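You operate a simulated robot arm through the tools that you are given. There is no shell and no other tool. Be economical: measure what you need, move in short steps, check, and stop when the job is done.

You run a simulated two-armed robot. Do the job below in one go: nothing can be reset, and whatever is moved stays where it is left.

Task
On the top of the dark table, fold the green scarf in half.

It is judged by the outcome, as a careful person would: the job done as asked, and still so three seconds after it is handed in. It fails if anything else is knocked over, pushed out of place, dropped, spilled or broken. Flat cloth is picked up by pressing the open fingertips on it (5 to 10 N) and closing them slowly along it; thin cloth reads only 2 to 8 mm in the jaws.

Robot
Two 6-joint arms with two-finger grippers on one trunk, on a base that drives. Base frame: it is fixed to the floor where the robot stands at the start and does not move with it; the origin is under the middle of the robot, x ahead of it, y to its left, z up; the surface under the hand at the start is at about z = 780. Readings come in mm, rad, newtons and seconds.
The left shoulder is at the start at [39, 155, 1363], the right one opposite. With the tool pointing down near the work surface each hand reaches from about 360 to 640 mm from the robot's upright axis, wherever it stands, measured 20 degrees to its own side. Places, roughly: top of the dark table [700, 200, 800]. Payload 2.45 kg a hand.
Tool frame (each hand has its own): the origin (TCP) lies between the finger pads and is the grasp point; the fingertips stand 30 mm ahead of it; z points along the fingers, y is the line along which they close. Largest opening 106 mm; the body of the gripper starts 79 mm behind the TCP.
Orientation is told as [roll, pitch, yaw] about the base's x, y, z axes, in that order, counted from this pose: with the fingers straight down and closing along the base's y, the tool's x points along the base's -x, its y along +y and its z along -z.

Tools
- The arms move only by the tool apply_moves. It takes "left_commands", "right_commands" or both (then of equal length, played together; a hand with none holds still); each is a list of rows, each a list of 7 numbers: the shift along the tool's x, y, z in mm, then the turn, a rotation vector about the tool's x, y, z in rad, then the finger opening in mm, from 0 to 106. In form: [[tx, ty, tz, ax, ay, az, gripper], ...]. A call has 1 to 10 rows; each row is the pose to reach, as a shift and turn from the pose commanded when the call began, along the tool's axes at that moment. A row lasts 0.2 s, in which the tool goes at most 50 mm and 0.15 rad; a call with a longer step from one row to the next is refused whole, and so is a gripper value outside its range. A pose out of reach is approached as far as the arm can. The call stops where the force on the tool passes 40 N (or 10 N more than at its start, if that is more) or the arm is blocked; 0.2 s more then pass. Each finger travels about 45 mm/s and halts on what it meets, pressing with about 34 N; the grip force reading is that of the motor and also rises with nothing between the fingers. The clock runs only during rows and for 0.2 s after the last one: add rows that repeat a pose to give the fingers time. It gives the time, the measured TCP pose, the force on the tool (base axes), the opening and the grip force at its end, in the units of the frame above (readings bear some noise), with the torque about the TCP (base axes, N m) and any sound that the robot's microphone picked up, and new pictures: "pictures" is both (left out), scene, wrist or none (wrist: the cameras of the hands that moved).
- Cameras (640 x 400 px; columns grow to the right, rows downward): "scene" is now at [95.5, -7.6, 1503.3]; the picture's right is [-0.14, -0.99, -0.00], its down [-0.85, 0.12, -0.52] and it looks along [0.51, -0.07, -0.86] (base axes); focal length 249 px, centre (320, 200). "left" rides on the left gripper at [76, 2, -106] in its tool frame; the picture's right is [-0.02, 1.00, 0.00], its down [-0.78, -0.02, -0.62] and it looks along [-0.62, -0.01, 0.78] (tool axes); focal length 247 px, centre (320, 200). "right" rides on the right gripper at [76, -2, -106] in its tool frame; the picture's right is [0.02, 1.00, 0.00], its down [-0.78, 0.02, -0.62] and it looks along [-0.62, 0.01, 0.78] (tool axes); focal length 247 px, centre (320, 200). There is no depth. A picture from a camera that has moved, and an enlarged one, comes with that camera's place and axes in the base frame and with its lens.
- raise_lower(by): slides the trunk up (or, below 0, down) by that many mm; the arms and the scene camera ride with it, the base frame stays. It gives what a move gives, with no picture.
- roll_base(legs): drives the robot by 1 to 6 legs, each [ahead, left, turn to the left] in mm, mm and rad, along the robot's own axes; the way and the turn of a leg run together, so that a leg with both is an arc; at most 1500 mm and 3.142 rad a leg. The arms and the cameras ride along, it lands a little off, and it stops where it bumps. It gives what a move gives, and a new picture of the scene camera.
- turn_head(pan, tilt): turns the head with the scene camera to pan (to the left, within 1.396 rad either way) and tilt (down, from -0.506 to 1.204), counted from straight ahead of the robot. It gives what a move gives, and a new picture of the scene camera.
- enlarge(camera, box): a new picture of the part [left, top, right, bottom] of that camera's present view, enlarged. The clock stands still meanwhile.
- finish_job(): hands the job in; it is judged then, once.

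Go step by step. Nothing tells you exact positions but the pictures and the camera data: compare them with the known pose of the tool, close in by small moves and look again before you grip or let go. The budget is 120 turns and 260 pictures, counting those below and the enlarged ones. Unless the task says otherwise, let go and move clear before handing in.

The tools are called after ">>>" as name(argument=value, ...) on one line, values as JSON. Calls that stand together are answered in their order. apply_moves: Moves the arms, as the interface text tells. Its arguments: {"type":"object","properties":{"left_commands":{"type":"array"},"right_commands":{"type":"array"},"pictures":{"type":"string","enum":["both","scene","wrist","none"]}},"required":[]} The other tools are called the same way: raise_lower (by) slides the trunk up or down; roll_base (legs) drives the base; turn_head (pan, tilt) turns the head that bears the scene camera; enlarge (camera, box) takes an enlarged picture of a part of a camera's view; finish_job () hands the job in.

At the start:

```text
clock: 0.0
left_eef_pos: [531.4, 100.1, 1022.9]
left_ee_rot: [-0.001, -0.001, -0.004]
left_wrist_force: [0.4, 0.1, 0.2]
left_wrist_torque: [-0.02, -0.06, -0.01]
left_opening: 106.1
left_gripper_force: 0.1
right_eef_pos: [375.5, -231.3, 963.8]
right_ee_rot: [0.0, 0.001, -0.002]
right_wrist_force: [0.8, 0.2, -0.3]
right_wrist_torque: [0.04, 0.0, 0.01]
right_opening: 106.0
right_gripper_force: 0.1
trunk travel left (down, up): [-475.0, 30.0]
robot x, y, heading: [0.4, 0.3, -0.001]
head pan, tilt: [-0.141, 1.028]
```

scene: 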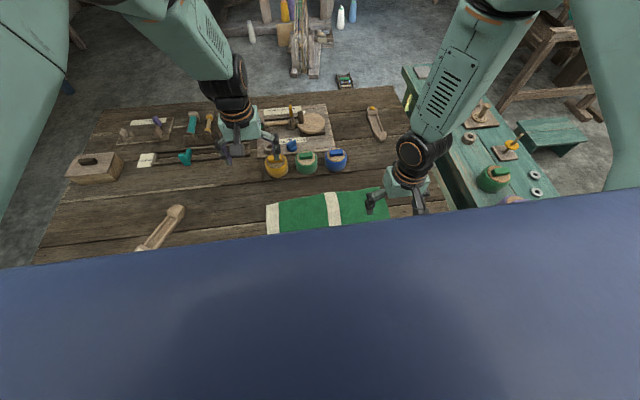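
right: 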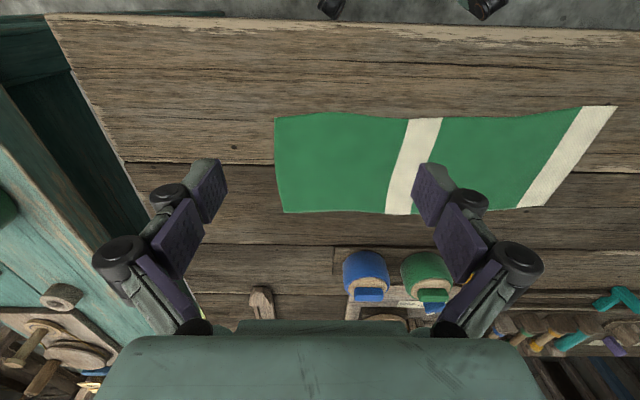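
left: 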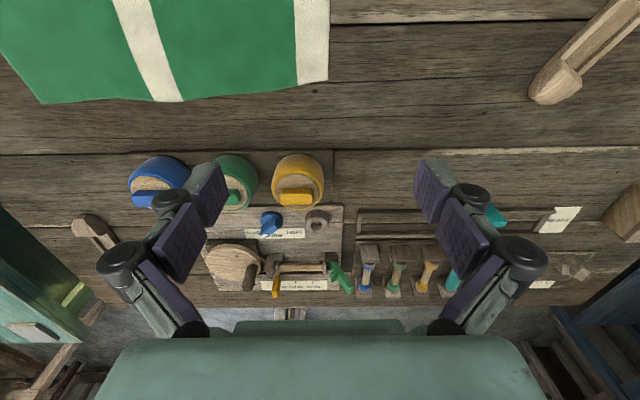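

I put the scarf at about x 400–550, y −285…110, with one cream stripe at the left end and one at the middle. The plan is to bring the left end over onto the right end with both hands, folding at the middle stripe. First I'll check the space to the right of the base.

>>> turn_head(pan=-0.9, tilt=0.9)

```text
clock: 1.1
left_eef_pos: [532.2, 100.2, 1023.5]
left_ee_rot: [-0.001, 0.001, -0.004]
left_wrist_force: [-0.4, 0.0, -0.6]
left_wrist_torque: [-0.01, 0.03, 0.04]
left_opening: 106.0
left_gripper_force: 0.2
right_eef_pos: [377.2, -230.3, 962.6]
right_ee_rot: [0.0, 0.0, -0.001]
right_wrist_force: [-1.3, -0.7, 0.3]
right_wrist_torque: [-0.01, 0.03, 0.01]
right_opening: 106.1
right_gripper_force: 0.0
trunk travel left (down, up): [-475.0, 30.0]
robot x, y, heading: [2.9, 0.0, -0.002]
head pan, tilt: [-0.901, 0.901]
camera scene: at [76.5, -56.9, 1512.3], right [-0.78, -0.62, 0.0], down [-0.49, 0.61, -0.62], along [0.39, -0.49, -0.78], focal length 249 px, centre (320, 200)
```

scene: 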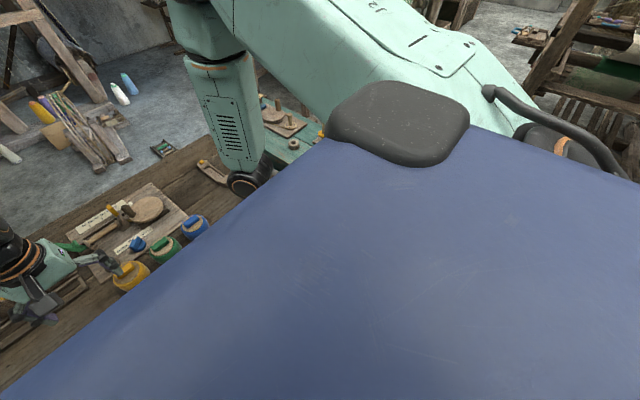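

The torso hides that side. I'll make a modest turn to the right with a small sidestep so both hands can reach both ends of the scarf, then point the head at it.

>>> roll_base(legs=[[0, -60, 0], [0, 0, -0.4]])

>>> turn_head(pan=0.2, tilt=0.95)

```text
clock: 2.2
left_eef_pos: [532.1, 80.3, 1022.7]
left_ee_rot: [-0.009, 0.001, 0.0]
left_wrist_force: [0.3, 0.3, -0.2]
left_wrist_torque: [-0.08, 0.0, 0.01]
left_opening: 106.0
left_gripper_force: 0.1
right_eef_pos: [377.4, -251.5, 965.2]
right_ee_rot: [-0.011, -0.001, 0.001]
right_wrist_force: [0.6, 1.2, 0.2]
right_wrist_torque: [-0.06, -0.01, 0.01]
right_opening: 105.7
right_gripper_force: 0.0
trunk travel left (down, up): [-475.0, 30.0]
robot x, y, heading: [-2.1, -23.5, 0.006]
head pan, tilt: [-0.901, 0.901]
stopped in leg 1: the robot was blocked; the commanded pose is now the measured one
camera scene: at [76.4, -69.1, 1512.9], right [-0.78, -0.62, 0.01], down [-0.49, 0.61, -0.63], along [0.39, -0.49, -0.78], focal length 249 px, centre (320, 200)
```

scene: 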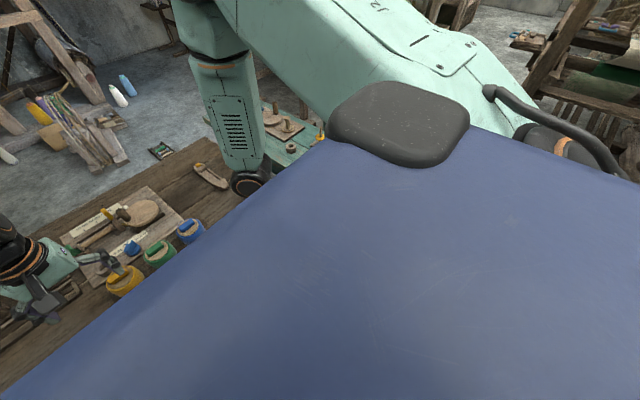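

```text
clock: 3.5
left_eef_pos: [530.2, 78.8, 1022.5]
left_ee_rot: [-0.005, -0.001, -0.001]
left_wrist_force: [-0.5, 0.9, -0.3]
left_wrist_torque: [-0.06, 0.01, 0.04]
left_opening: 106.0
left_gripper_force: 0.2
right_eef_pos: [376.1, -253.0, 964.9]
right_ee_rot: [-0.005, -0.002, -0.001]
right_wrist_force: [0.0, 0.8, 0.1]
right_wrist_torque: [-0.06, -0.01, 0.02]
right_opening: 106.0
right_gripper_force: 0.1
trunk travel left (down, up): [-475.0, 30.0]
robot x, y, heading: [-1.0, -23.2, 0.003]
head pan, tilt: [0.201, 0.949]
camera scene: at [99.9, -0.5, 1508.7], right [0.2, -0.98, 0.0], down [-0.8, -0.16, -0.58], along [0.57, 0.11, -0.81], focal length 249 px, centre (320, 200)
```

scene: 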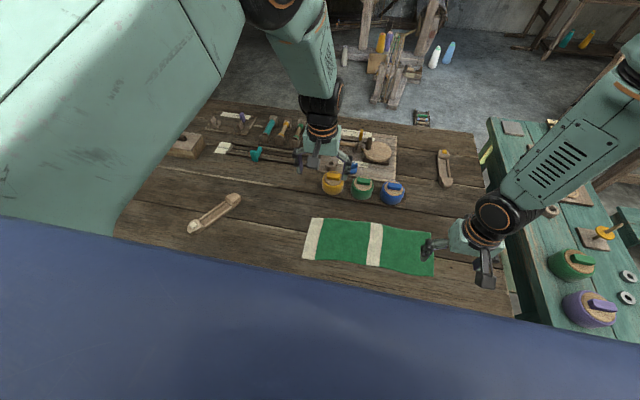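

The base touched the bench on its right, so I'll back off slightly and keep heading 0. I'll use the right hand for the far corner and the left hand for the near corner, which brings both ends within reach, and lower the trunk a little for margin.

>>> roll_base(legs=[[0, 18, 0]])

>>> raise_lower(by=-60)

```text
clock: 4.4
left_eef_pos: [531.8, 84.2, 1023.9]
left_ee_rot: [0.007, -0.001, -0.003]
left_wrist_force: [0.3, -1.8, 0.2]
left_wrist_torque: [0.09, 0.02, -0.01]
left_opening: 106.0
left_gripper_force: 0.1
right_eef_pos: [377.2, -247.1, 962.4]
right_ee_rot: [0.009, 0.002, 0.0]
right_wrist_force: [0.3, -1.7, -0.2]
right_wrist_torque: [0.12, 0.02, 0.02]
right_opening: 105.9
right_gripper_force: 0.0
trunk travel left (down, up): [-475.0, 30.0]
robot x, y, heading: [-0.4, -4.6, 0.001]
head pan, tilt: [0.201, 0.949]
camera scene: at [101.7, 1.2, 1508.7], right [0.2, -0.98, -0.01], down [-0.8, -0.16, -0.58], along [0.57, 0.12, -0.81], focal length 249 px, centre (320, 200)
```

scene: 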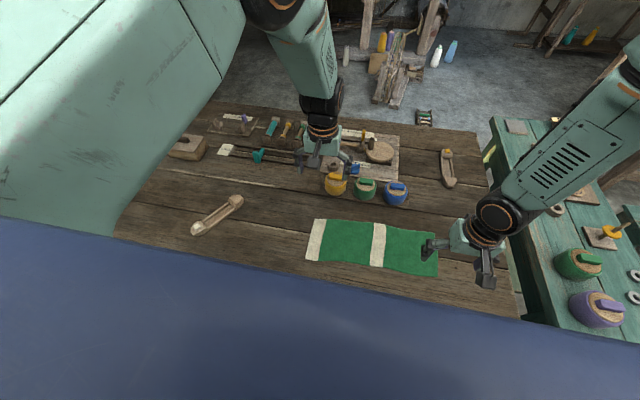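

```text
clock: 5.4
left_eef_pos: [531.8, 96.1, 962.9]
left_ee_rot: [-0.007, -0.002, -0.005]
left_wrist_force: [-0.5, 0.8, -0.3]
left_wrist_torque: [-0.09, -0.01, -0.01]
left_opening: 105.9
left_gripper_force: 0.2
right_eef_pos: [375.3, -236.1, 904.2]
right_ee_rot: [-0.007, 0.0, -0.001]
right_wrist_force: [0.0, 0.3, 0.5]
right_wrist_torque: [-0.06, 0.04, -0.01]
right_opening: 105.8
right_gripper_force: 0.1
trunk travel left (down, up): [-415.0, 90.0]
robot x, y, heading: [-2.2, -6.9, 0.001]
head pan, tilt: [0.201, 0.949]
```

Scarf corners: left end about (533,113) and (381,106), right end about (540,−293) and (406,−285). I'll position the hands above the left end at height, left hand near and right hand far.

>>> apply_moves(left_commands=[[42, 0, 0, 0, 0, 0, 60], [84, 0, 0, 0, 0, 0, 60], [130, 0, 10, 0, 0, 0, 60], [130, 0, 20, 0, 0, 0, 60], [130, 0, 30, 0, 0, 0, 60], [130, 0, 30, 0, 0, 0, 60], [130, 0, 30, 0, 0, 0, 60], [130, 0, 30, 0, 0, 0, 60], [130, 0, 30, 0, 0, 0, 60], [130, 0, 30, 0, 0, 0, 60]], right_commands=[[-45, 0, -20, 0, 0, 0, 60], [-90, 0, -30, 0, 0, 0, 60], [-138, 0, -30, 0, 0, 0, 60], [-138, 48, -30, 0, 0, 0, 60], [-138, 96, -30, 0, 0, 0, 60], [-138, 144, -30, 0, 0, 0, 60], [-138, 192, -30, 0, 0, 0, 60], [-138, 240, -30, 0, 0, 0, 60], [-138, 288, -30, 0, 0, 0, 60], [-138, 325, -30, 0, 0, 0, 60]])

```text
clock: 7.6
left_eef_pos: [418.0, 124.4, 929.8]
left_ee_rot: [-0.022, 0.006, 0.025]
left_wrist_force: [0.1, -0.9, -0.4]
left_wrist_torque: [0.01, 0.01, 0.01]
left_opening: 60.2
left_gripper_force: 0.1
left hand out of reach, approached as far as the arm can: row 2, 3, 4, 5, 6, 7, 8, 9, 10
right_eef_pos: [589.2, 7.2, 902.6]
right_ee_rot: [0.0, 0.004, -0.002]
right_wrist_force: [0.0, 0.1, 0.0]
right_wrist_torque: [-0.01, 0.0, -0.02]
right_opening: 59.9
right_gripper_force: 0.0
right hand out of reach, approached as far as the arm can: row 7, 8, 9, 10
trunk travel left (down, up): [-415.0, 90.0]
robot x, y, heading: [-1.1, -3.9, 0.0]
head pan, tilt: [0.201, 0.949]
camera scene: at [101.8, 11.1, 1448.1], right [0.2, -0.98, 0.0], down [-0.8, -0.16, -0.58], along [0.57, 0.12, -0.81], focal length 249 px, centre (320, 200)
camera right: at [514.1, 4.6, 1010.6], right [-0.02, 1.0, 0.0], down [0.79, 0.01, 0.62], along [0.62, 0.01, -0.79], focal length 247 px, centre (320, 200)
camera left: at [343.4, 126.0, 1035.5], right [0.0, 1.0, -0.02], down [0.79, 0.02, 0.62], along [0.62, -0.01, -0.79], focal length 247 px, centre (320, 200)
```

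scene: 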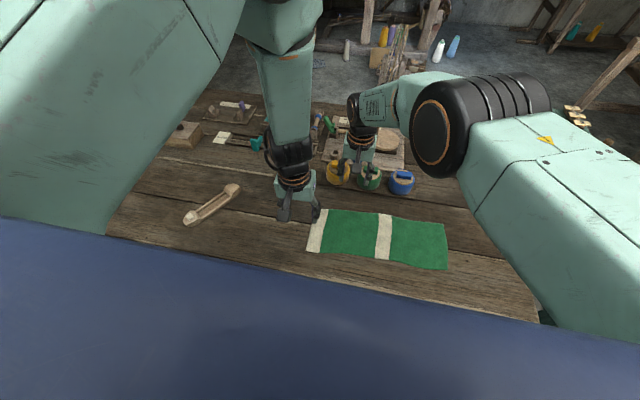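
right: 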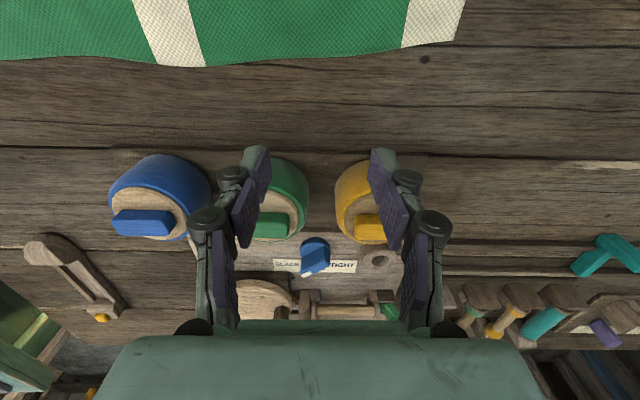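
left: 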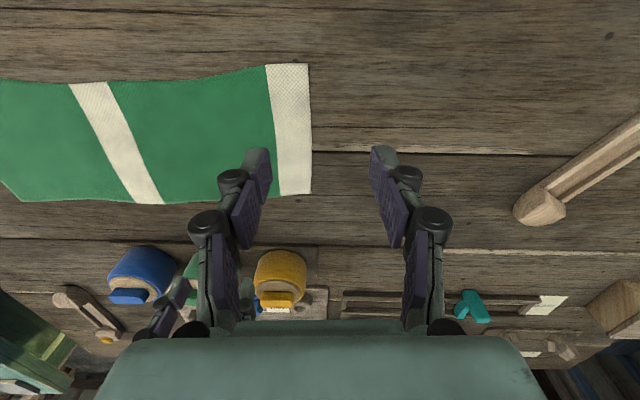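

Both arms resist crossing inward in this posture. I'll raise the trunk so the hands clear the jars, and then explore reach with a different hand yaw.

>>> raise_lower(by=60)

>>> apply_moves(right_commands=[[20, -30, 0, 0, 0, 0, 60], [40, -60, 0, 0, 0, 0, 60], [70, -90, 0, 0, 0, 0, 60]], left_commands=[[0, 30, 0, 0, 0, 0, 60], [0, 60, 0, 0, 0, 0, 60], [0, 60, 0, 0, 0, 0, 60]], pictures="scene")

```text
clock: 8.6
left_eef_pos: [417.9, 127.0, 992.0]
left_ee_rot: [-0.022, 0.003, 0.026]
left_wrist_force: [0.0, 0.0, -0.4]
left_wrist_torque: [0.01, 0.0, 0.0]
left_opening: 60.0
left_gripper_force: 0.0
right_eef_pos: [588.9, 8.2, 965.4]
right_ee_rot: [0.0, 0.002, -0.003]
right_wrist_force: [0.3, 0.4, 0.0]
right_wrist_torque: [0.03, -0.03, 0.03]
right_opening: 60.1
right_gripper_force: 0.0
trunk travel left (down, up): [-475.0, 30.0]
robot x, y, heading: [3.3, -5.7, -0.001]
head pan, tilt: [0.201, 0.949]
```

```text
clock: 9.4
left_eef_pos: [416.1, 181.7, 990.2]
left_ee_rot: [-0.001, -0.003, -0.002]
left_wrist_force: [-0.5, -0.2, -0.5]
left_wrist_torque: [0.02, 0.0, 0.02]
left_opening: 60.2
left_gripper_force: 0.0
right_eef_pos: [520.7, -82.5, 965.9]
right_ee_rot: [0.003, 0.002, -0.001]
right_wrist_force: [0.1, -0.5, 0.8]
right_wrist_torque: [0.02, -0.01, 0.03]
right_opening: 60.1
right_gripper_force: 0.0
trunk travel left (down, up): [-475.0, 30.0]
robot x, y, heading: [-2.1, -3.3, 0.003]
head pan, tilt: [0.201, 0.949]
camera scene: at [100.6, 12.1, 1508.7], right [0.2, -0.98, 0.0], down [-0.8, -0.16, -0.58], along [0.57, 0.12, -0.81], focal length 249 px, centre (320, 200)
```

scene: 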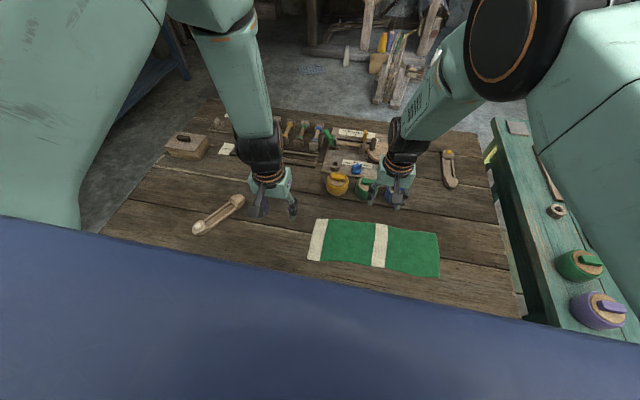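

Testing the right hand crossing inward with a natural yaw and lower height.

>>> apply_moves(right_commands=[[0, 0, 15, 0, 0, -0.14, 60], [0, 0, 30, 0, 0, -0.28, 60], [0, 0, 45, 0, 0, -0.42, 60], [0, 0, 60, 0, 0, -0.5, 60], [0, 30, 60, 0, 0, -0.5, 60], [0, 60, 60, 0, 0, -0.5, 60], [0, 90, 60, 0, 0, -0.5, 60], [0, 120, 60, 0, 0, -0.5, 60], [0, 150, 60, 0, 0, -0.5, 60]], pictures="scene")

```text
clock: 11.4
left_eef_pos: [415.7, 183.0, 990.7]
left_ee_rot: [-0.003, 0.001, -0.003]
left_wrist_force: [-0.3, -0.6, 0.9]
left_wrist_torque: [0.0, 0.02, 0.02]
left_opening: 60.2
left_gripper_force: 0.1
right_eef_pos: [563.2, 18.1, 885.8]
right_ee_rot: [0.001, 0.003, 0.497]
right_wrist_force: [-0.5, 0.1, -0.2]
right_wrist_torque: [-0.04, 0.02, -0.02]
right_opening: 60.0
right_gripper_force: 0.0
right hand out of reach, approached as far as the arm can: row 6, 7, 8, 9
trunk travel left (down, up): [-475.0, 30.0]
robot x, y, heading: [-2.4, -2.0, -0.001]
head pan, tilt: [0.201, 0.949]
camera scene: at [99.9, 14.2, 1508.8], right [0.2, -0.98, 0.0], down [-0.8, -0.16, -0.58], along [0.57, 0.12, -0.81], focal length 249 px, centre (320, 200)
```

scene: 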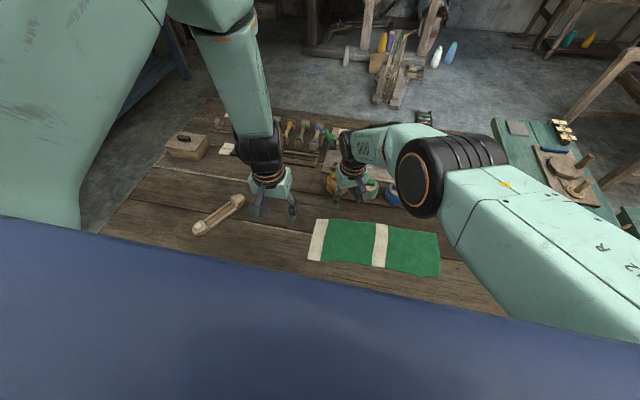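

The arms cannot cross the robot's midline, so a neat two-handed fold has to go edge to edge: near edge over to the far edge, each hand at its own corner. I'll bring the right hand back to its own side and the left hand over the near-left corner.

>>> apply_moves(right_commands=[[0, 0, -40, 0, 0, 0, 60], [0, 0, -60, 0, 0, 0, 60], [38, -25, -60, 0, 0, 0.08, 60], [76, -50, -60, 0, 0, 0.16, 60], [114, -75, -60, 0, 0, 0.25, 60], [152, -100, -60, 0, 0, 0.34, 40], [190, -125, -60, 0, 0, 0.42, 40], [228, -150, -60, 0, 0, 0.5, 40], [266, -174, -60, 0, 0, 0.5, 40], [266, -174, -20, 0, 0, 0.5, 40]], left_commands=[[0, 0, 0, 0, 0, 0, 40], [0, 0, 40, 0, 0, 0, 40], [0, 0, 80, 0, 0, 0, 40], [0, 0, 110, 0, 0, 0, 40], [12, -20, 120, 0, 0, 0, 40], [24, -40, 120, 0, 0, 0, 40], [24, -60, 120, 0, 0, 0, 40], [24, -80, 120, 0, 0, 0, 40], [24, -97, 120, 0, 0, 0, 40], [24, -97, 120, 0, 0, 0, 40]])

```text
clock: 13.6
left_eef_pos: [399.1, 93.1, 864.5]
left_ee_rot: [-0.004, 0.001, -0.004]
left_wrist_force: [0.6, -0.3, 0.4]
left_wrist_torque: [-0.01, 0.04, -0.02]
left_opening: 39.9
left_gripper_force: 0.1
left hand out of reach, approached as far as the arm can: row 9, 10
right_eef_pos: [410.1, -265.9, 906.1]
right_ee_rot: [-0.001, 0.001, -0.004]
right_wrist_force: [0.1, 0.1, 0.6]
right_wrist_torque: [-0.01, 0.02, -0.03]
right_opening: 40.0
right_gripper_force: 0.1
right hand out of reach, approached as far as the arm can: row 1, 2, 3
trunk travel left (down, up): [-475.0, 30.0]
robot x, y, heading: [0.2, -1.7, 0.005]
head pan, tilt: [0.201, 0.949]
camera scene: at [102.4, 13.8, 1508.5], right [0.2, -0.98, 0.0], down [-0.8, -0.16, -0.58], along [0.57, 0.12, -0.81], focal length 249 px, centre (320, 200)
camera right: at [335.5, -268.3, 1011.3], right [-0.02, 1.0, 0.0], down [0.78, 0.01, 0.62], along [0.62, 0.01, -0.78], focal length 247 px, centre (320, 200)
camera left: at [323.1, 95.3, 970.8], right [0.02, 1.0, -0.01], down [0.78, -0.02, 0.62], along [0.62, -0.02, -0.78], focal length 247 px, centre (320, 200)
```

scene: 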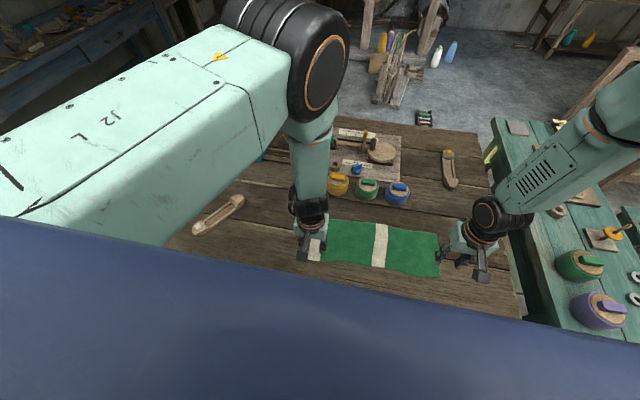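
right: 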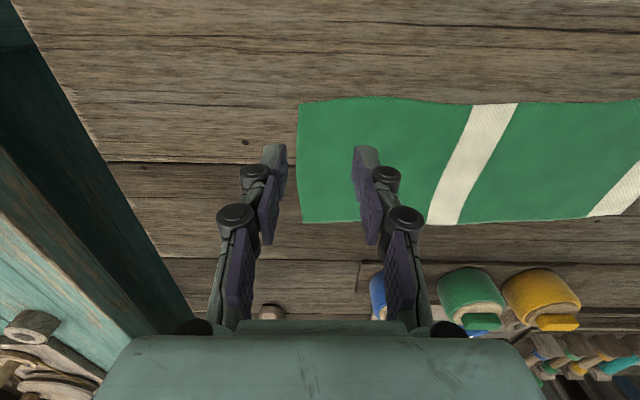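
left: 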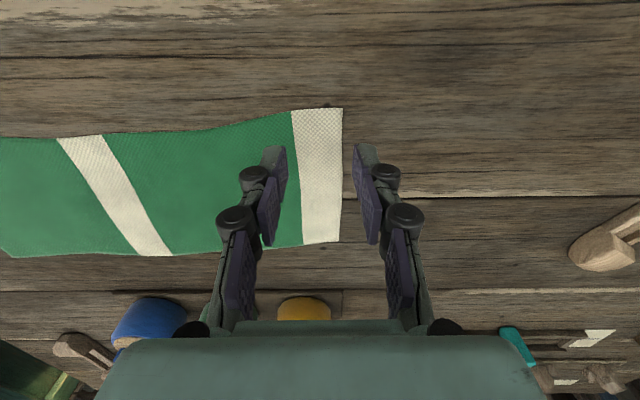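

The left hand is close to its inner limit, about 10 mm short of where I want it. I'll nudge the base 13 mm to the right, which stays clear of the bench.

>>> roll_base(legs=[[0, -14, 0]])

>>> apply_moves(right_commands=[[-2, 15, 40, 0, 0, 0, 30], [-2, 22, 70, 0, 0, 0, 30], [-2, 22, 70, 0, 0, 0, 30]], left_commands=[[0, 0, 15, 0, 0, 0, 30], [3, 0, 30, 0, 0, 0, 30], [3, 0, 30, 0, 0, 0, 30]])

```text
clock: 14.5
left_eef_pos: [398.4, 82.4, 865.4]
left_ee_rot: [-0.009, -0.001, -0.003]
left_wrist_force: [0.6, -0.1, -0.1]
left_wrist_torque: [0.0, -0.04, 0.0]
left_opening: 40.2
left_gripper_force: 0.0
right_eef_pos: [409.8, -276.5, 906.8]
right_ee_rot: [-0.003, 0.002, -0.002]
right_wrist_force: [-0.6, 0.6, -0.3]
right_wrist_torque: [-0.01, 0.03, 0.0]
right_opening: 40.0
right_gripper_force: 0.1
trunk travel left (down, up): [-475.0, 30.0]
robot x, y, heading: [-1.1, -20.4, -0.003]
head pan, tilt: [0.201, 0.949]
camera scene: at [101.0, 4.1, 1508.6], right [0.2, -0.98, 0.0], down [-0.8, -0.17, -0.58], along [0.57, 0.11, -0.81], focal length 249 px, centre (320, 200)
```

scene: 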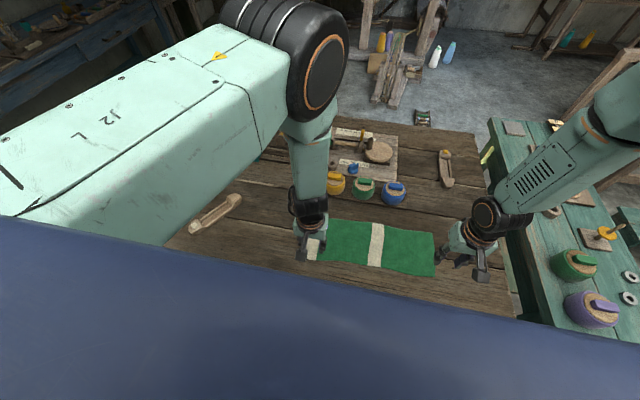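

```text
clock: 15.3
left_eef_pos: [391.5, 79.8, 835.9]
left_ee_rot: [-0.004, -0.003, -0.003]
left_wrist_force: [-0.4, -0.2, -0.5]
left_wrist_torque: [-0.01, -0.02, 0.02]
left_opening: 30.1
left_gripper_force: 0.1
right_eef_pos: [408.8, -258.4, 834.4]
right_ee_rot: [0.0, -0.002, -0.003]
right_wrist_force: [-0.2, 0.5, -0.4]
right_wrist_torque: [0.01, -0.01, 0.0]
right_opening: 29.8
right_gripper_force: 0.0
trunk travel left (down, up): [-475.0, 30.0]
robot x, y, heading: [4.1, -18.8, 0.001]
head pan, tilt: [0.201, 0.949]
camera scene: at [97.7, -1.9, 1509.0], right [0.2, -0.98, 0.0], down [-0.8, -0.16, -0.58], along [0.57, 0.12, -0.81], focal length 249 px, centre (320, 200)
camera right: at [334.2, -261.2, 940.9], right [-0.02, 1.0, 0.0], down [0.78, 0.02, 0.62], along [0.62, 0.01, -0.78], focal length 247 px, centre (320, 200)
camera left: at [316.4, 81.8, 941.5], right [0.02, 1.0, 0.0], down [0.78, -0.02, 0.62], along [0.62, -0.02, -0.78], focal length 247 px, centre (320, 200)
```

scene: 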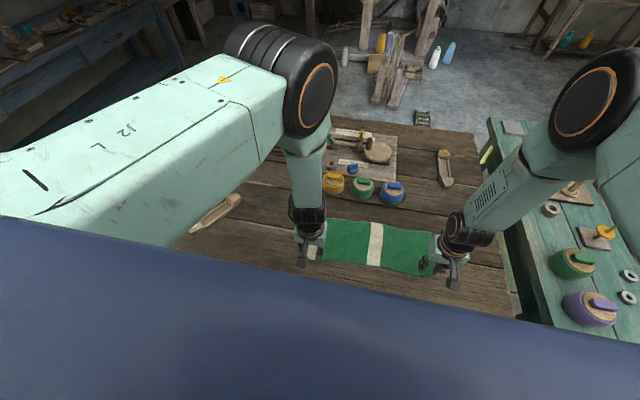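
right: 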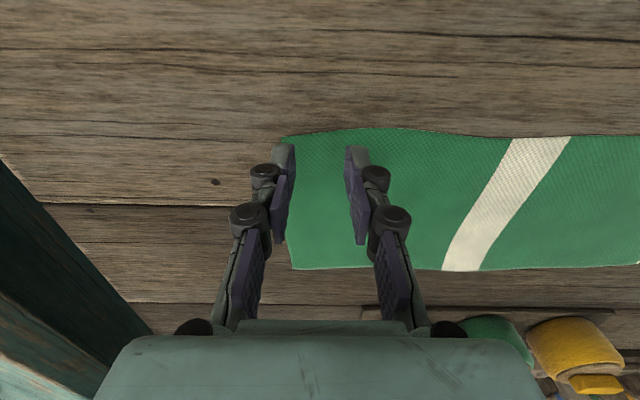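
left: 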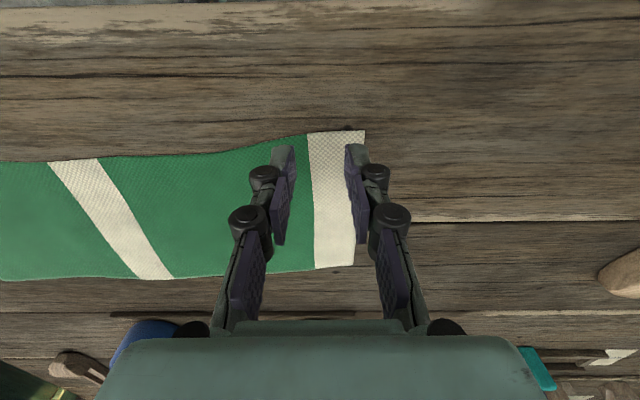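

Both fingertips are over the near corners, about 20 mm above the cloth. I'll shift the right hand 8 mm inward and start down.

>>> apply_moves(right_commands=[[0, 8, 5, 0, 0, 0, 30], [0, 8, 10, 0, 0, 0, 30], [0, 8, 15, 0, 0, 0, 30], [0, 8, 19, 0, 0, 0, 30]], left_commands=[[0, 0, 5, 0, 0, 0, 30], [0, 0, 10, 0, 0, 0, 30], [0, 0, 15, 0, 0, 0, 30], [0, 0, 19, 0, 0, 0, 30]], pictures="wrist")

```text
clock: 16.3
left_eef_pos: [395.5, 78.2, 817.0]
left_ee_rot: [-0.006, 0.001, -0.004]
left_wrist_force: [-0.5, 0.0, 0.0]
left_wrist_torque: [-0.02, 0.02, 0.01]
left_opening: 29.9
left_gripper_force: 0.0
right_eef_pos: [412.5, -250.1, 814.5]
right_ee_rot: [0.003, 0.004, -0.002]
right_wrist_force: [0.0, 0.1, 0.1]
right_wrist_torque: [-0.02, 0.02, 0.01]
right_opening: 30.0
right_gripper_force: 0.1
trunk travel left (down, up): [-475.0, 30.0]
robot x, y, heading: [-0.6, -20.7, 0.002]
head pan, tilt: [0.201, 0.949]
camera right: at [337.3, -252.8, 922.0], right [-0.02, 1.0, 0.0], down [0.79, 0.01, 0.62], along [0.62, 0.01, -0.79], focal length 247 px, centre (320, 200)
camera left: at [319.8, 80.7, 922.0], right [0.03, 1.0, 0.0], down [0.78, -0.02, 0.62], along [0.62, -0.02, -0.78], focal length 247 px, centre (320, 200)
```

right: 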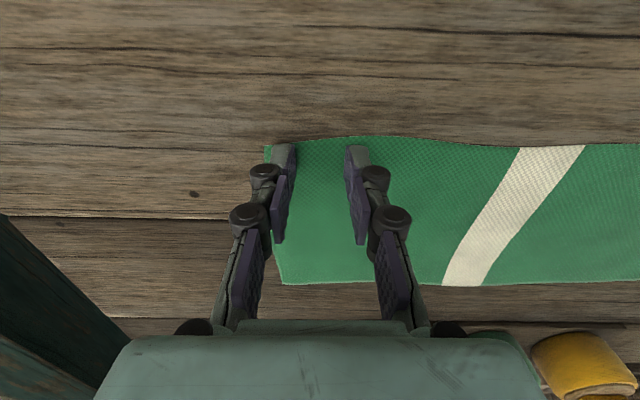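
left: 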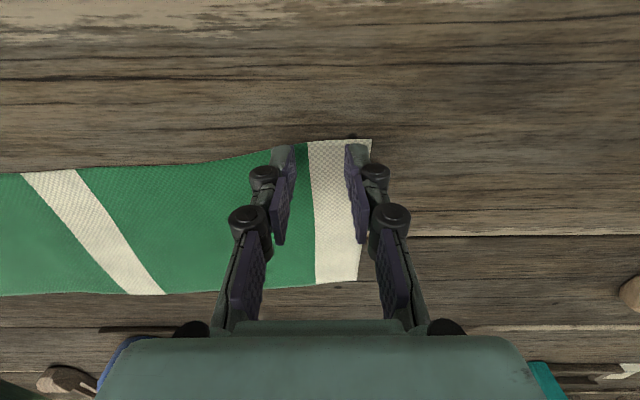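

Alignment is good on both corners. I'm pressing down in 1 mm steps to find contact.

>>> apply_moves(right_commands=[[0, 0, 1, 0, 0, 0, 30], [0, 0, 2, 0, 0, 0, 30], [0, 0, 3, 0, 0, 0, 30], [0, 0, 4, 0, 0, 0, 30]], left_commands=[[0, 0, 1, 0, 0, 0, 30], [0, 0, 2, 0, 0, 0, 30], [0, 0, 3, 0, 0, 0, 30], [0, 0, 4, 0, 0, 0, 30]], pictures="none")

```text
clock: 17.3
left_eef_pos: [393.5, 78.9, 813.3]
left_ee_rot: [-0.003, -0.001, -0.004]
left_wrist_force: [0.2, 0.3, -0.6]
left_wrist_torque: [-0.01, -0.02, -0.01]
left_opening: 30.3
left_gripper_force: 0.1
right_eef_pos: [410.5, -251.8, 812.6]
right_ee_rot: [0.001, 0.0, -0.003]
right_wrist_force: [0.9, -0.3, 0.6]
right_wrist_torque: [0.0, -0.01, 0.02]
right_opening: 29.8
right_gripper_force: 0.0
trunk travel left (down, up): [-475.0, 30.0]
robot x, y, heading: [-0.0, -18.8, -0.002]
head pan, tilt: [0.201, 0.949]
```

>>> apply_moves(right_commands=[[0, 0, 1, 0, 0, 0, 30], [0, 0, 2, 0, 0, 0, 30], [0, 0, 3, 0, 0, 0, 30]], left_commands=[[0, 0, 1, 0, 0, 0, 30], [0, 0, 2, 0, 0, 0, 30], [0, 0, 3, 0, 0, 0, 30]], pictures="none")

```text
clock: 18.1
left_eef_pos: [394.6, 78.4, 811.1]
left_ee_rot: [-0.005, -0.003, -0.005]
left_wrist_force: [0.0, 0.2, 16.3]
left_wrist_torque: [0.14, 0.01, -0.02]
left_opening: 30.5
left_gripper_force: 0.3
right_eef_pos: [410.4, -249.0, 811.3]
right_ee_rot: [0.0, -0.003, -0.002]
right_wrist_force: [1.5, 0.0, 13.0]
right_wrist_torque: [0.02, -0.06, 0.05]
right_opening: 30.5
right_gripper_force: 0.2
trunk travel left (down, up): [-475.0, 30.0]
robot x, y, heading: [3.1, -18.8, 0.002]
head pan, tilt: [0.201, 0.949]
```

Contact is at TCP z≈812 with 13–16 N. I'll ease off slightly and close slowly.

>>> apply_moves(right_commands=[[0, 0, -0.6, 0, 0, 0, 30], [0, 0, -0.6, 0, 0, 0, 27], [0, 0, -0.6, 0, 0, 0, 24], [0, 0, -0.6, 0, 0, 0, 21], [0, 0, -0.6, 0, 0, 0, 18], [0, 0, -0.6, 0, 0, 0, 15], [0, 0, -0.6, 0, 0, 0, 12], [0, 0, -0.6, 0, 0, 0, 8], [0, 0, -0.6, 0, 0, 0, 4], [0, 0, -0.6, 0, 0, 0, 0]], left_commands=[[0, 0, -1, 0, 0, 0, 30], [0, 0, -1, 0, 0, 0, 27], [0, 0, -1, 0, 0, 0, 24], [0, 0, -1, 0, 0, 0, 21], [0, 0, -1, 0, 0, 0, 18], [0, 0, -1, 0, 0, 0, 15], [0, 0, -1, 0, 0, 0, 12], [0, 0, -1, 0, 0, 0, 8], [0, 0, -1, 0, 0, 0, 4], [0, 0, -1, 0, 0, 0, 0]], pictures="wrist")

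```text
clock: 20.3
left_eef_pos: [394.5, 78.1, 811.1]
left_ee_rot: [-0.005, 0.0, -0.004]
left_wrist_force: [0.0, 0.6, -0.5]
left_wrist_torque: [0.05, 0.0, 0.01]
left_opening: 0.1
left_gripper_force: 22.5
right_eef_pos: [410.8, -251.3, 810.2]
right_ee_rot: [0.001, 0.002, -0.002]
right_wrist_force: [-0.3, 1.1, 0.8]
right_wrist_torque: [0.02, -0.01, 0.0]
right_opening: 2.5
right_gripper_force: 24.7
trunk travel left (down, up): [-475.0, 30.0]
robot x, y, heading: [0.9, -21.2, 0.0]
head pan, tilt: [0.201, 0.949]
camera right: at [335.6, -252.4, 916.7], right [-0.02, 1.0, 0.0], down [0.78, 0.01, 0.62], along [0.62, 0.01, -0.78], focal length 247 px, centre (320, 200)
camera left: at [318.1, 80.6, 916.2], right [0.03, 1.0, 0.0], down [0.78, -0.02, 0.62], along [0.62, -0.02, -0.78], focal length 247 px, centre (320, 200)
```

right: 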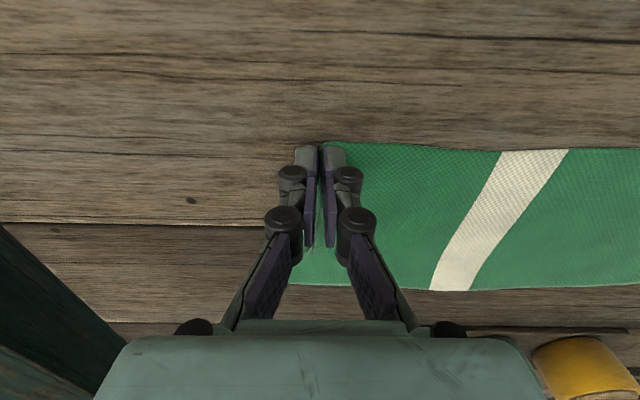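
left: 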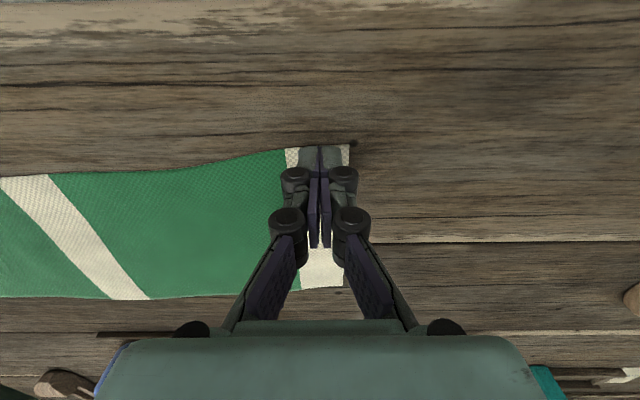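

The right hand has the cloth (2.5 mm) but the left slipped off. I'll lift the left a little, reopen, shift inward and press again more firmly.

>>> apply_moves(left_commands=[[0, 0, -6, 0, 0, 0, 5], [0, -3, -8, 0, 0, 0, 15], [0, -6, -8, 0, 0, 0, 26], [0, -9, -8, 0, 0, 0, 26], [0, -9, -4, 0, 0, 0, 26], [0, -9, -1, 0, 0, 0, 26], [0, -9, 0.5, 0, 0, 0, 26], [0, -9, 0.5, 0, 0, 0, 26]], pictures="wrist")

```text
clock: 22.1
left_eef_pos: [394.1, 69.8, 810.3]
left_ee_rot: [-0.005, -0.002, -0.003]
left_wrist_force: [-1.2, 2.8, 25.0]
left_wrist_torque: [0.23, 0.02, 0.0]
left_opening: 27.0
left_gripper_force: 2.9
right_eef_pos: [409.7, -250.7, 812.2]
right_ee_rot: [0.001, -0.001, -0.003]
right_wrist_force: [0.4, 0.4, -0.2]
right_wrist_torque: [0.05, 0.09, 0.01]
right_opening: 6.1
right_gripper_force: 31.9
trunk travel left (down, up): [-475.0, 30.0]
robot x, y, heading: [0.0, -18.1, -0.001]
head pan, tilt: [0.201, 0.949]
camera left: at [317.5, 71.8, 916.4], right [0.02, 1.0, 0.0], down [0.78, -0.02, 0.62], along [0.62, -0.02, -0.78], focal length 247 px, centre (320, 200)
```

left: 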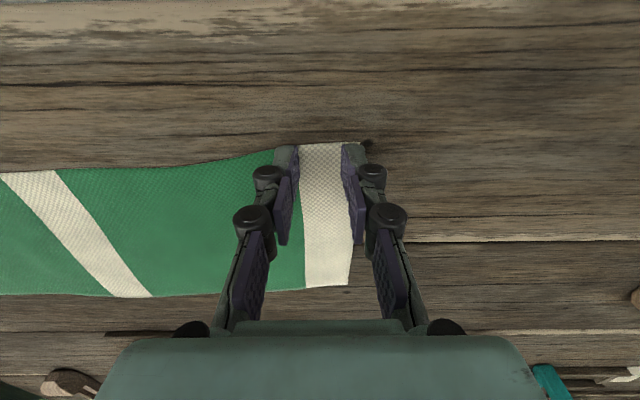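

>>> apply_moves(left_commands=[[0, 0, -0.7, 0, 0, 0, 26], [0, 0, -0.7, 0, 0, 0, 23], [0, 0, -0.7, 0, 0, 0, 20], [0, 0, -0.7, 0, 0, 0, 17], [0, 0, -0.7, 0, 0, 0, 14], [0, 0, -0.7, 0, 0, 0, 11], [0, 0, -0.7, 0, 0, 0, 8], [0, 0, -0.7, 0, 0, 0, 4], [0, 0, -0.7, 0, 0, 0, 0], [0, 0, -0.7, 0, 0, 0, 0]], pictures="wrist")

```text
clock: 24.3
left_eef_pos: [394.8, 69.8, 811.6]
left_ee_rot: [-0.006, 0.0, -0.005]
left_wrist_force: [0.5, 0.8, -0.1]
left_wrist_torque: [-0.02, -0.02, -0.01]
left_opening: 0.1
left_gripper_force: 28.5
right_eef_pos: [411.1, -250.7, 810.8]
right_ee_rot: [-0.001, 0.002, -0.004]
right_wrist_force: [2.0, 0.8, -0.7]
right_wrist_torque: [0.0, 0.06, -0.02]
right_opening: 2.9
right_gripper_force: 29.8
trunk travel left (down, up): [-475.0, 30.0]
robot x, y, heading: [2.3, -19.7, -0.002]
head pan, tilt: [0.201, 0.949]
camera left: at [318.2, 71.9, 916.6], right [0.03, 1.0, 0.0], down [0.78, -0.02, 0.62], along [0.62, -0.02, -0.78], focal length 247 px, centre (320, 200)
```

left: 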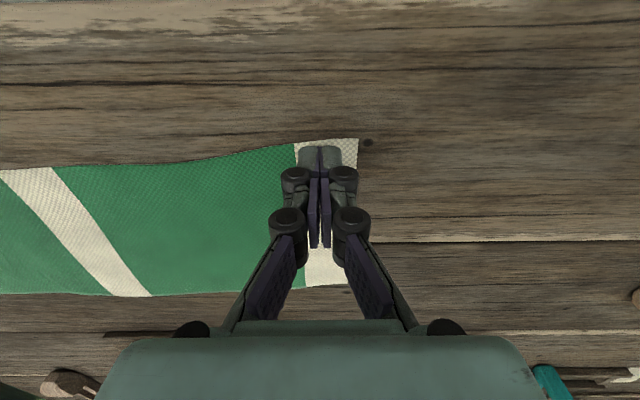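

It slipped again because the tips lost pressure while closing. I'll repeat, adding a slight downward feed as they close.

>>> apply_moves(left_commands=[[0, 0, -8, 0, 0, 0, 10], [0, -2, -8, 0, 0, 0, 30], [0, -2, -8, 0, 0, 0, 30], [0, -2, -4, 0, 0, 0, 30], [0, -2, -1, 0, 0, 0, 30], [0, -2, 0, 0, 0, 0, 30], [0, -2, 0, 0, 0, 0, 30]], pictures="none")

```text
clock: 25.9
left_eef_pos: [393.9, 65.8, 812.2]
left_ee_rot: [-0.003, -0.001, -0.004]
left_wrist_force: [-2.0, 0.2, 6.2]
left_wrist_torque: [0.06, -0.01, 0.04]
left_opening: 30.3
left_gripper_force: 0.2
right_eef_pos: [411.1, -248.7, 810.5]
right_ee_rot: [-0.001, 0.002, -0.002]
right_wrist_force: [0.6, 0.7, -0.2]
right_wrist_torque: [-0.01, 0.04, -0.02]
right_opening: 4.4
right_gripper_force: 31.6
trunk travel left (down, up): [-475.0, 30.0]
robot x, y, heading: [-0.8, -18.5, 0.0]
head pan, tilt: [0.201, 0.949]
```

>>> apply_moves(left_commands=[[0, 0, 0.4, 0, 0, 0, 29], [0, 0, 0.5, 0, 0, 0, 26], [0, 0, 0.6, 0, 0, 0, 23], [0, 0, 0.7, 0, 0, 0, 20], [0, 0, 0.9, 0, 0, 0, 17], [0, 0, 1.1, 0, 0, 0, 14]], pictures="wrist")

```text
clock: 27.3
left_eef_pos: [393.8, 66.5, 810.2]
left_ee_rot: [-0.006, -0.002, -0.004]
left_wrist_force: [1.4, 1.9, 23.2]
left_wrist_torque: [0.16, -0.09, -0.01]
left_opening: 14.3
left_gripper_force: 2.0
right_eef_pos: [409.4, -250.8, 811.7]
right_ee_rot: [0.0, 0.001, -0.002]
right_wrist_force: [0.3, 0.5, 1.6]
right_wrist_torque: [0.02, 0.02, 0.04]
right_opening: 5.4
right_gripper_force: 31.1
trunk travel left (down, up): [-475.0, 30.0]
robot x, y, heading: [-1.4, -17.1, -0.002]
head pan, tilt: [0.201, 0.949]
camera left: at [317.7, 69.2, 915.9], right [0.03, 1.0, 0.0], down [0.78, -0.02, 0.62], along [0.62, -0.02, -0.78], focal length 247 px, centre (320, 200)
```

left: 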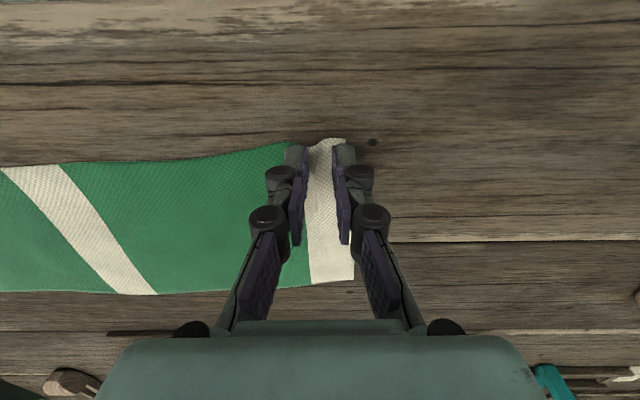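

A ridge is forming between the tips; I'll continue closing, easing slightly.

>>> apply_moves(left_commands=[[0, 0, -0.2, 0, 0, 0, 12], [0, 0, -0.3, 0, 0, 0, 10], [0, 0, -0.4, 0, 0, 0, 8], [0, 0, -0.4, 0, 0, 0, 6], [0, 0, -0.4, 0, 0, 0, 3], [0, 0, -0.4, 0, 0, 0, 0], [0, 0, -0.4, 0, 0, 0, 0]], pictures="wrist")

```text
clock: 28.9
left_eef_pos: [393.4, 68.0, 809.3]
left_ee_rot: [-0.003, 0.002, -0.003]
left_wrist_force: [-1.9, -3.5, 7.4]
left_wrist_torque: [-0.11, 0.02, 0.0]
left_opening: 1.3
left_gripper_force: 30.8
right_eef_pos: [411.9, -249.4, 810.9]
right_ee_rot: [-0.001, 0.001, -0.004]
right_wrist_force: [1.2, -1.2, 2.5]
right_wrist_torque: [-0.06, -0.04, 0.01]
right_opening: 0.6
right_gripper_force: 26.1
trunk travel left (down, up): [-475.0, 30.0]
robot x, y, heading: [0.0, -16.4, -0.001]
head pan, tilt: [0.201, 0.949]
camera left: at [317.3, 69.8, 915.3], right [0.03, 1.0, 0.0], down [0.78, -0.02, 0.62], along [0.62, -0.02, -0.78], focal length 247 px, centre (320, 200)
```

left: 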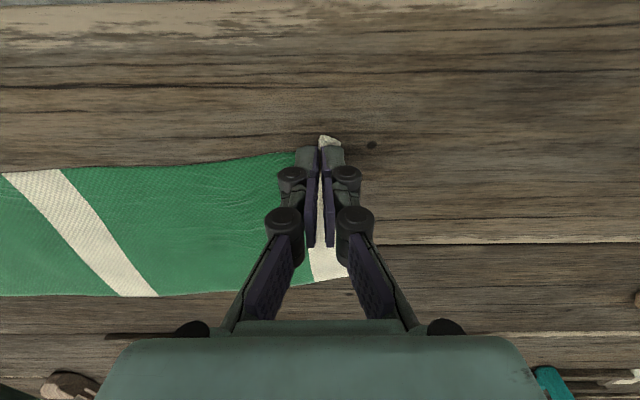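

The left now pinches the edge. I'll lift both gently to check the grips.

>>> apply_moves(right_commands=[[0, 0, -5, 0, 0, 0, 0], [0, 0, -10, 0, 0, 0, 0], [0, 0, -15, 0, 0, 0, 0], [0, 0, -20, 0, 0, 0, 0]], left_commands=[[0, 0, -5, 0, 0, 0, 0], [0, 0, -10, 0, 0, 0, 0], [0, 0, -15, 0, 0, 0, 0], [0, 0, -20, 0, 0, 0, 0]])

```text
clock: 29.9
left_eef_pos: [395.2, 67.5, 830.0]
left_ee_rot: [-0.004, 0.001, -0.005]
left_wrist_force: [0.1, -1.4, 0.4]
left_wrist_torque: [-0.06, 0.02, 0.01]
left_opening: 1.5
left_gripper_force: 30.9
right_eef_pos: [411.1, -251.5, 831.3]
right_ee_rot: [-0.001, 0.001, -0.004]
right_wrist_force: [0.4, 2.0, 4.2]
right_wrist_torque: [0.08, -0.12, -0.01]
right_opening: 2.9
right_gripper_force: 36.8
trunk travel left (down, up): [-475.0, 30.0]
robot x, y, heading: [2.7, -19.5, -0.007]
head pan, tilt: [0.201, 0.949]
camera scene: at [100.9, -2.7, 1508.7], right [0.2, -0.98, 0.0], down [-0.8, -0.16, -0.58], along [0.57, 0.12, -0.81], focal length 249 px, centre (320, 200)
camera right: at [336.7, -253.2, 936.3], right [-0.02, 1.0, 0.0], down [0.78, 0.01, 0.62], along [0.62, 0.01, -0.78], focal length 247 px, centre (320, 200)
camera left: at [318.9, 69.1, 935.5], right [0.02, 1.0, 0.0], down [0.78, -0.02, 0.62], along [0.62, -0.02, -0.78], focal length 247 px, centre (320, 200)
```

scene: 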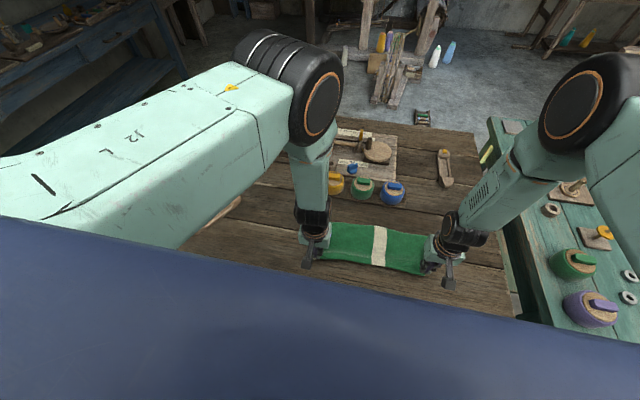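
right: 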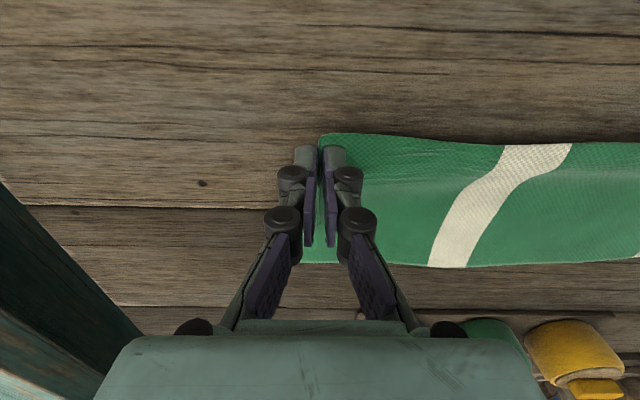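
left: 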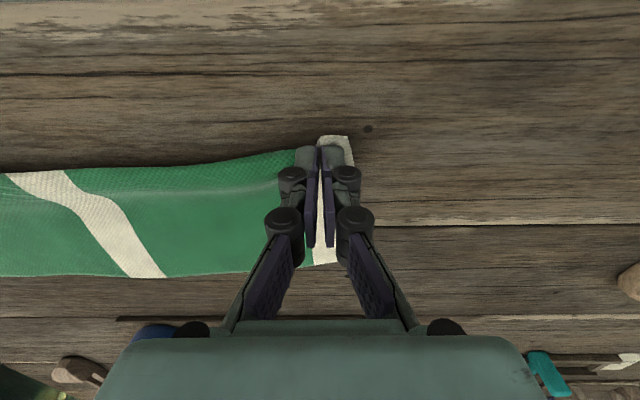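

Both corners are held with the near edge taut. I'll carry it up and over toward the far edge, pitching the fingers back so the edge flap turns over, and stop just above to check.

>>> apply_moves(right_commands=[[-5, -1, -15, 0, 0, 0, 0], [-15, -2, -30, 0, 0.08, 0, 0], [-30, -3, -42, 0, 0.16, 0, 0], [-50, -3, -48, 0, 0.25, 0, 0], [-70, -3, -45, 0, 0.34, 0, 0], [-85, -3, -36, 0, 0.42, 0, 0], [-100, -3, -24, 0, 0.5, 0, 0], [-105, -3, -14, 0, 0.5, 0, 0]], left_commands=[[-5, 1, -15, 0, 0, 0, 0], [-15, 2, -30, 0, 0.08, 0, 0], [-30, 3, -42, 0, 0.16, 0, 0], [-50, 3, -48, 0, 0.25, 0, 0], [-70, 3, -45, 0, 0.34, 0, 0], [-85, 3, -36, 0, 0.42, 0, 0], [-100, 3, -24, 0, 0.5, 0, 0], [-105, 3, -14, 0, 0.5, 0, 0]])

```text
clock: 31.7
left_eef_pos: [481.0, 78.2, 859.1]
left_ee_rot: [-0.006, 0.501, -0.005]
left_wrist_force: [0.2, -5.6, 0.6]
left_wrist_torque: [-0.13, -0.01, 0.09]
left_opening: 1.3
left_gripper_force: 30.9
left hand out of reach, approached as far as the arm can: row 7, 8
right_eef_pos: [493.9, -252.5, 859.6]
right_ee_rot: [0.001, 0.502, -0.002]
right_wrist_force: [-0.1, 3.8, -0.6]
right_wrist_torque: [0.12, 0.02, -0.04]
right_opening: 3.9
right_gripper_force: 35.8
right hand out of reach, approached as far as the arm can: row 7, 8
trunk travel left (down, up): [-475.0, 30.0]
robot x, y, heading: [4.3, -20.3, 0.001]
head pan, tilt: [0.201, 0.949]
camera scene: at [99.4, -2.1, 1508.9], right [0.2, -0.98, 0.0], down [-0.8, -0.16, -0.58], along [0.57, 0.12, -0.81], focal length 249 px, centre (320, 200)
camera right: at [479.0, -255.2, 989.2], right [-0.02, 1.0, 0.01], down [0.99, 0.01, 0.17], along [0.17, 0.01, -0.99], focal length 247 px, centre (320, 200)
camera left: at [465.2, 81.7, 987.1], right [0.02, 1.0, -0.01], down [0.99, -0.02, 0.17], along [0.17, -0.02, -0.99], focal length 247 px, centre (320, 200)
```

scene: 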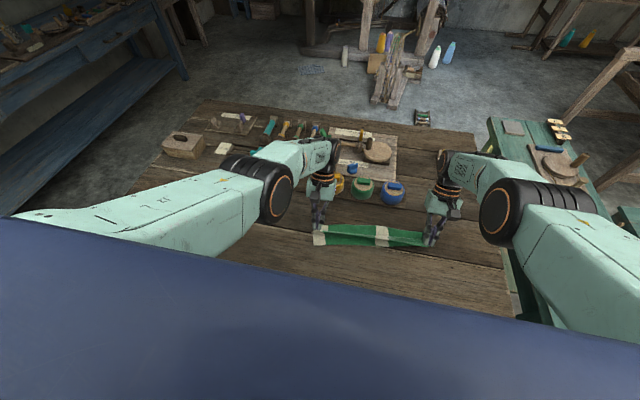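
right: 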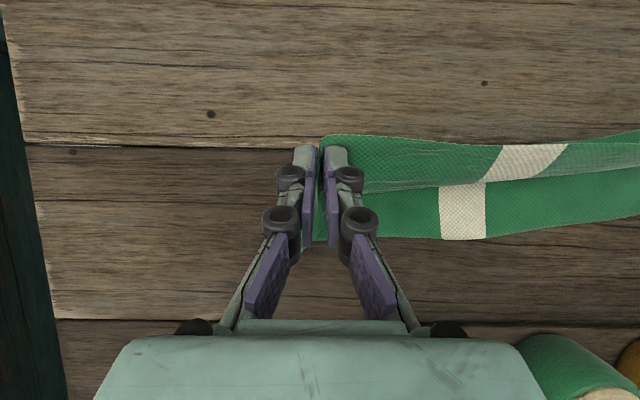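
left: 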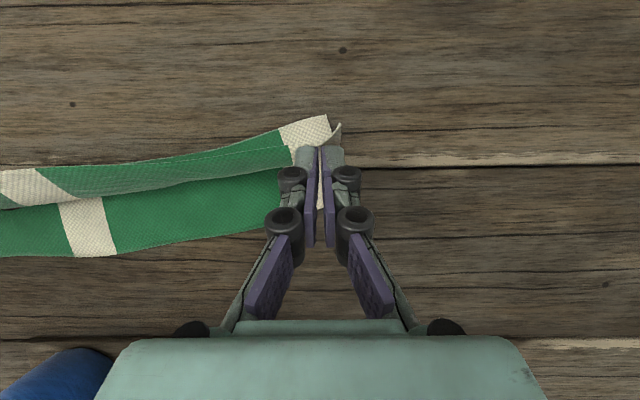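

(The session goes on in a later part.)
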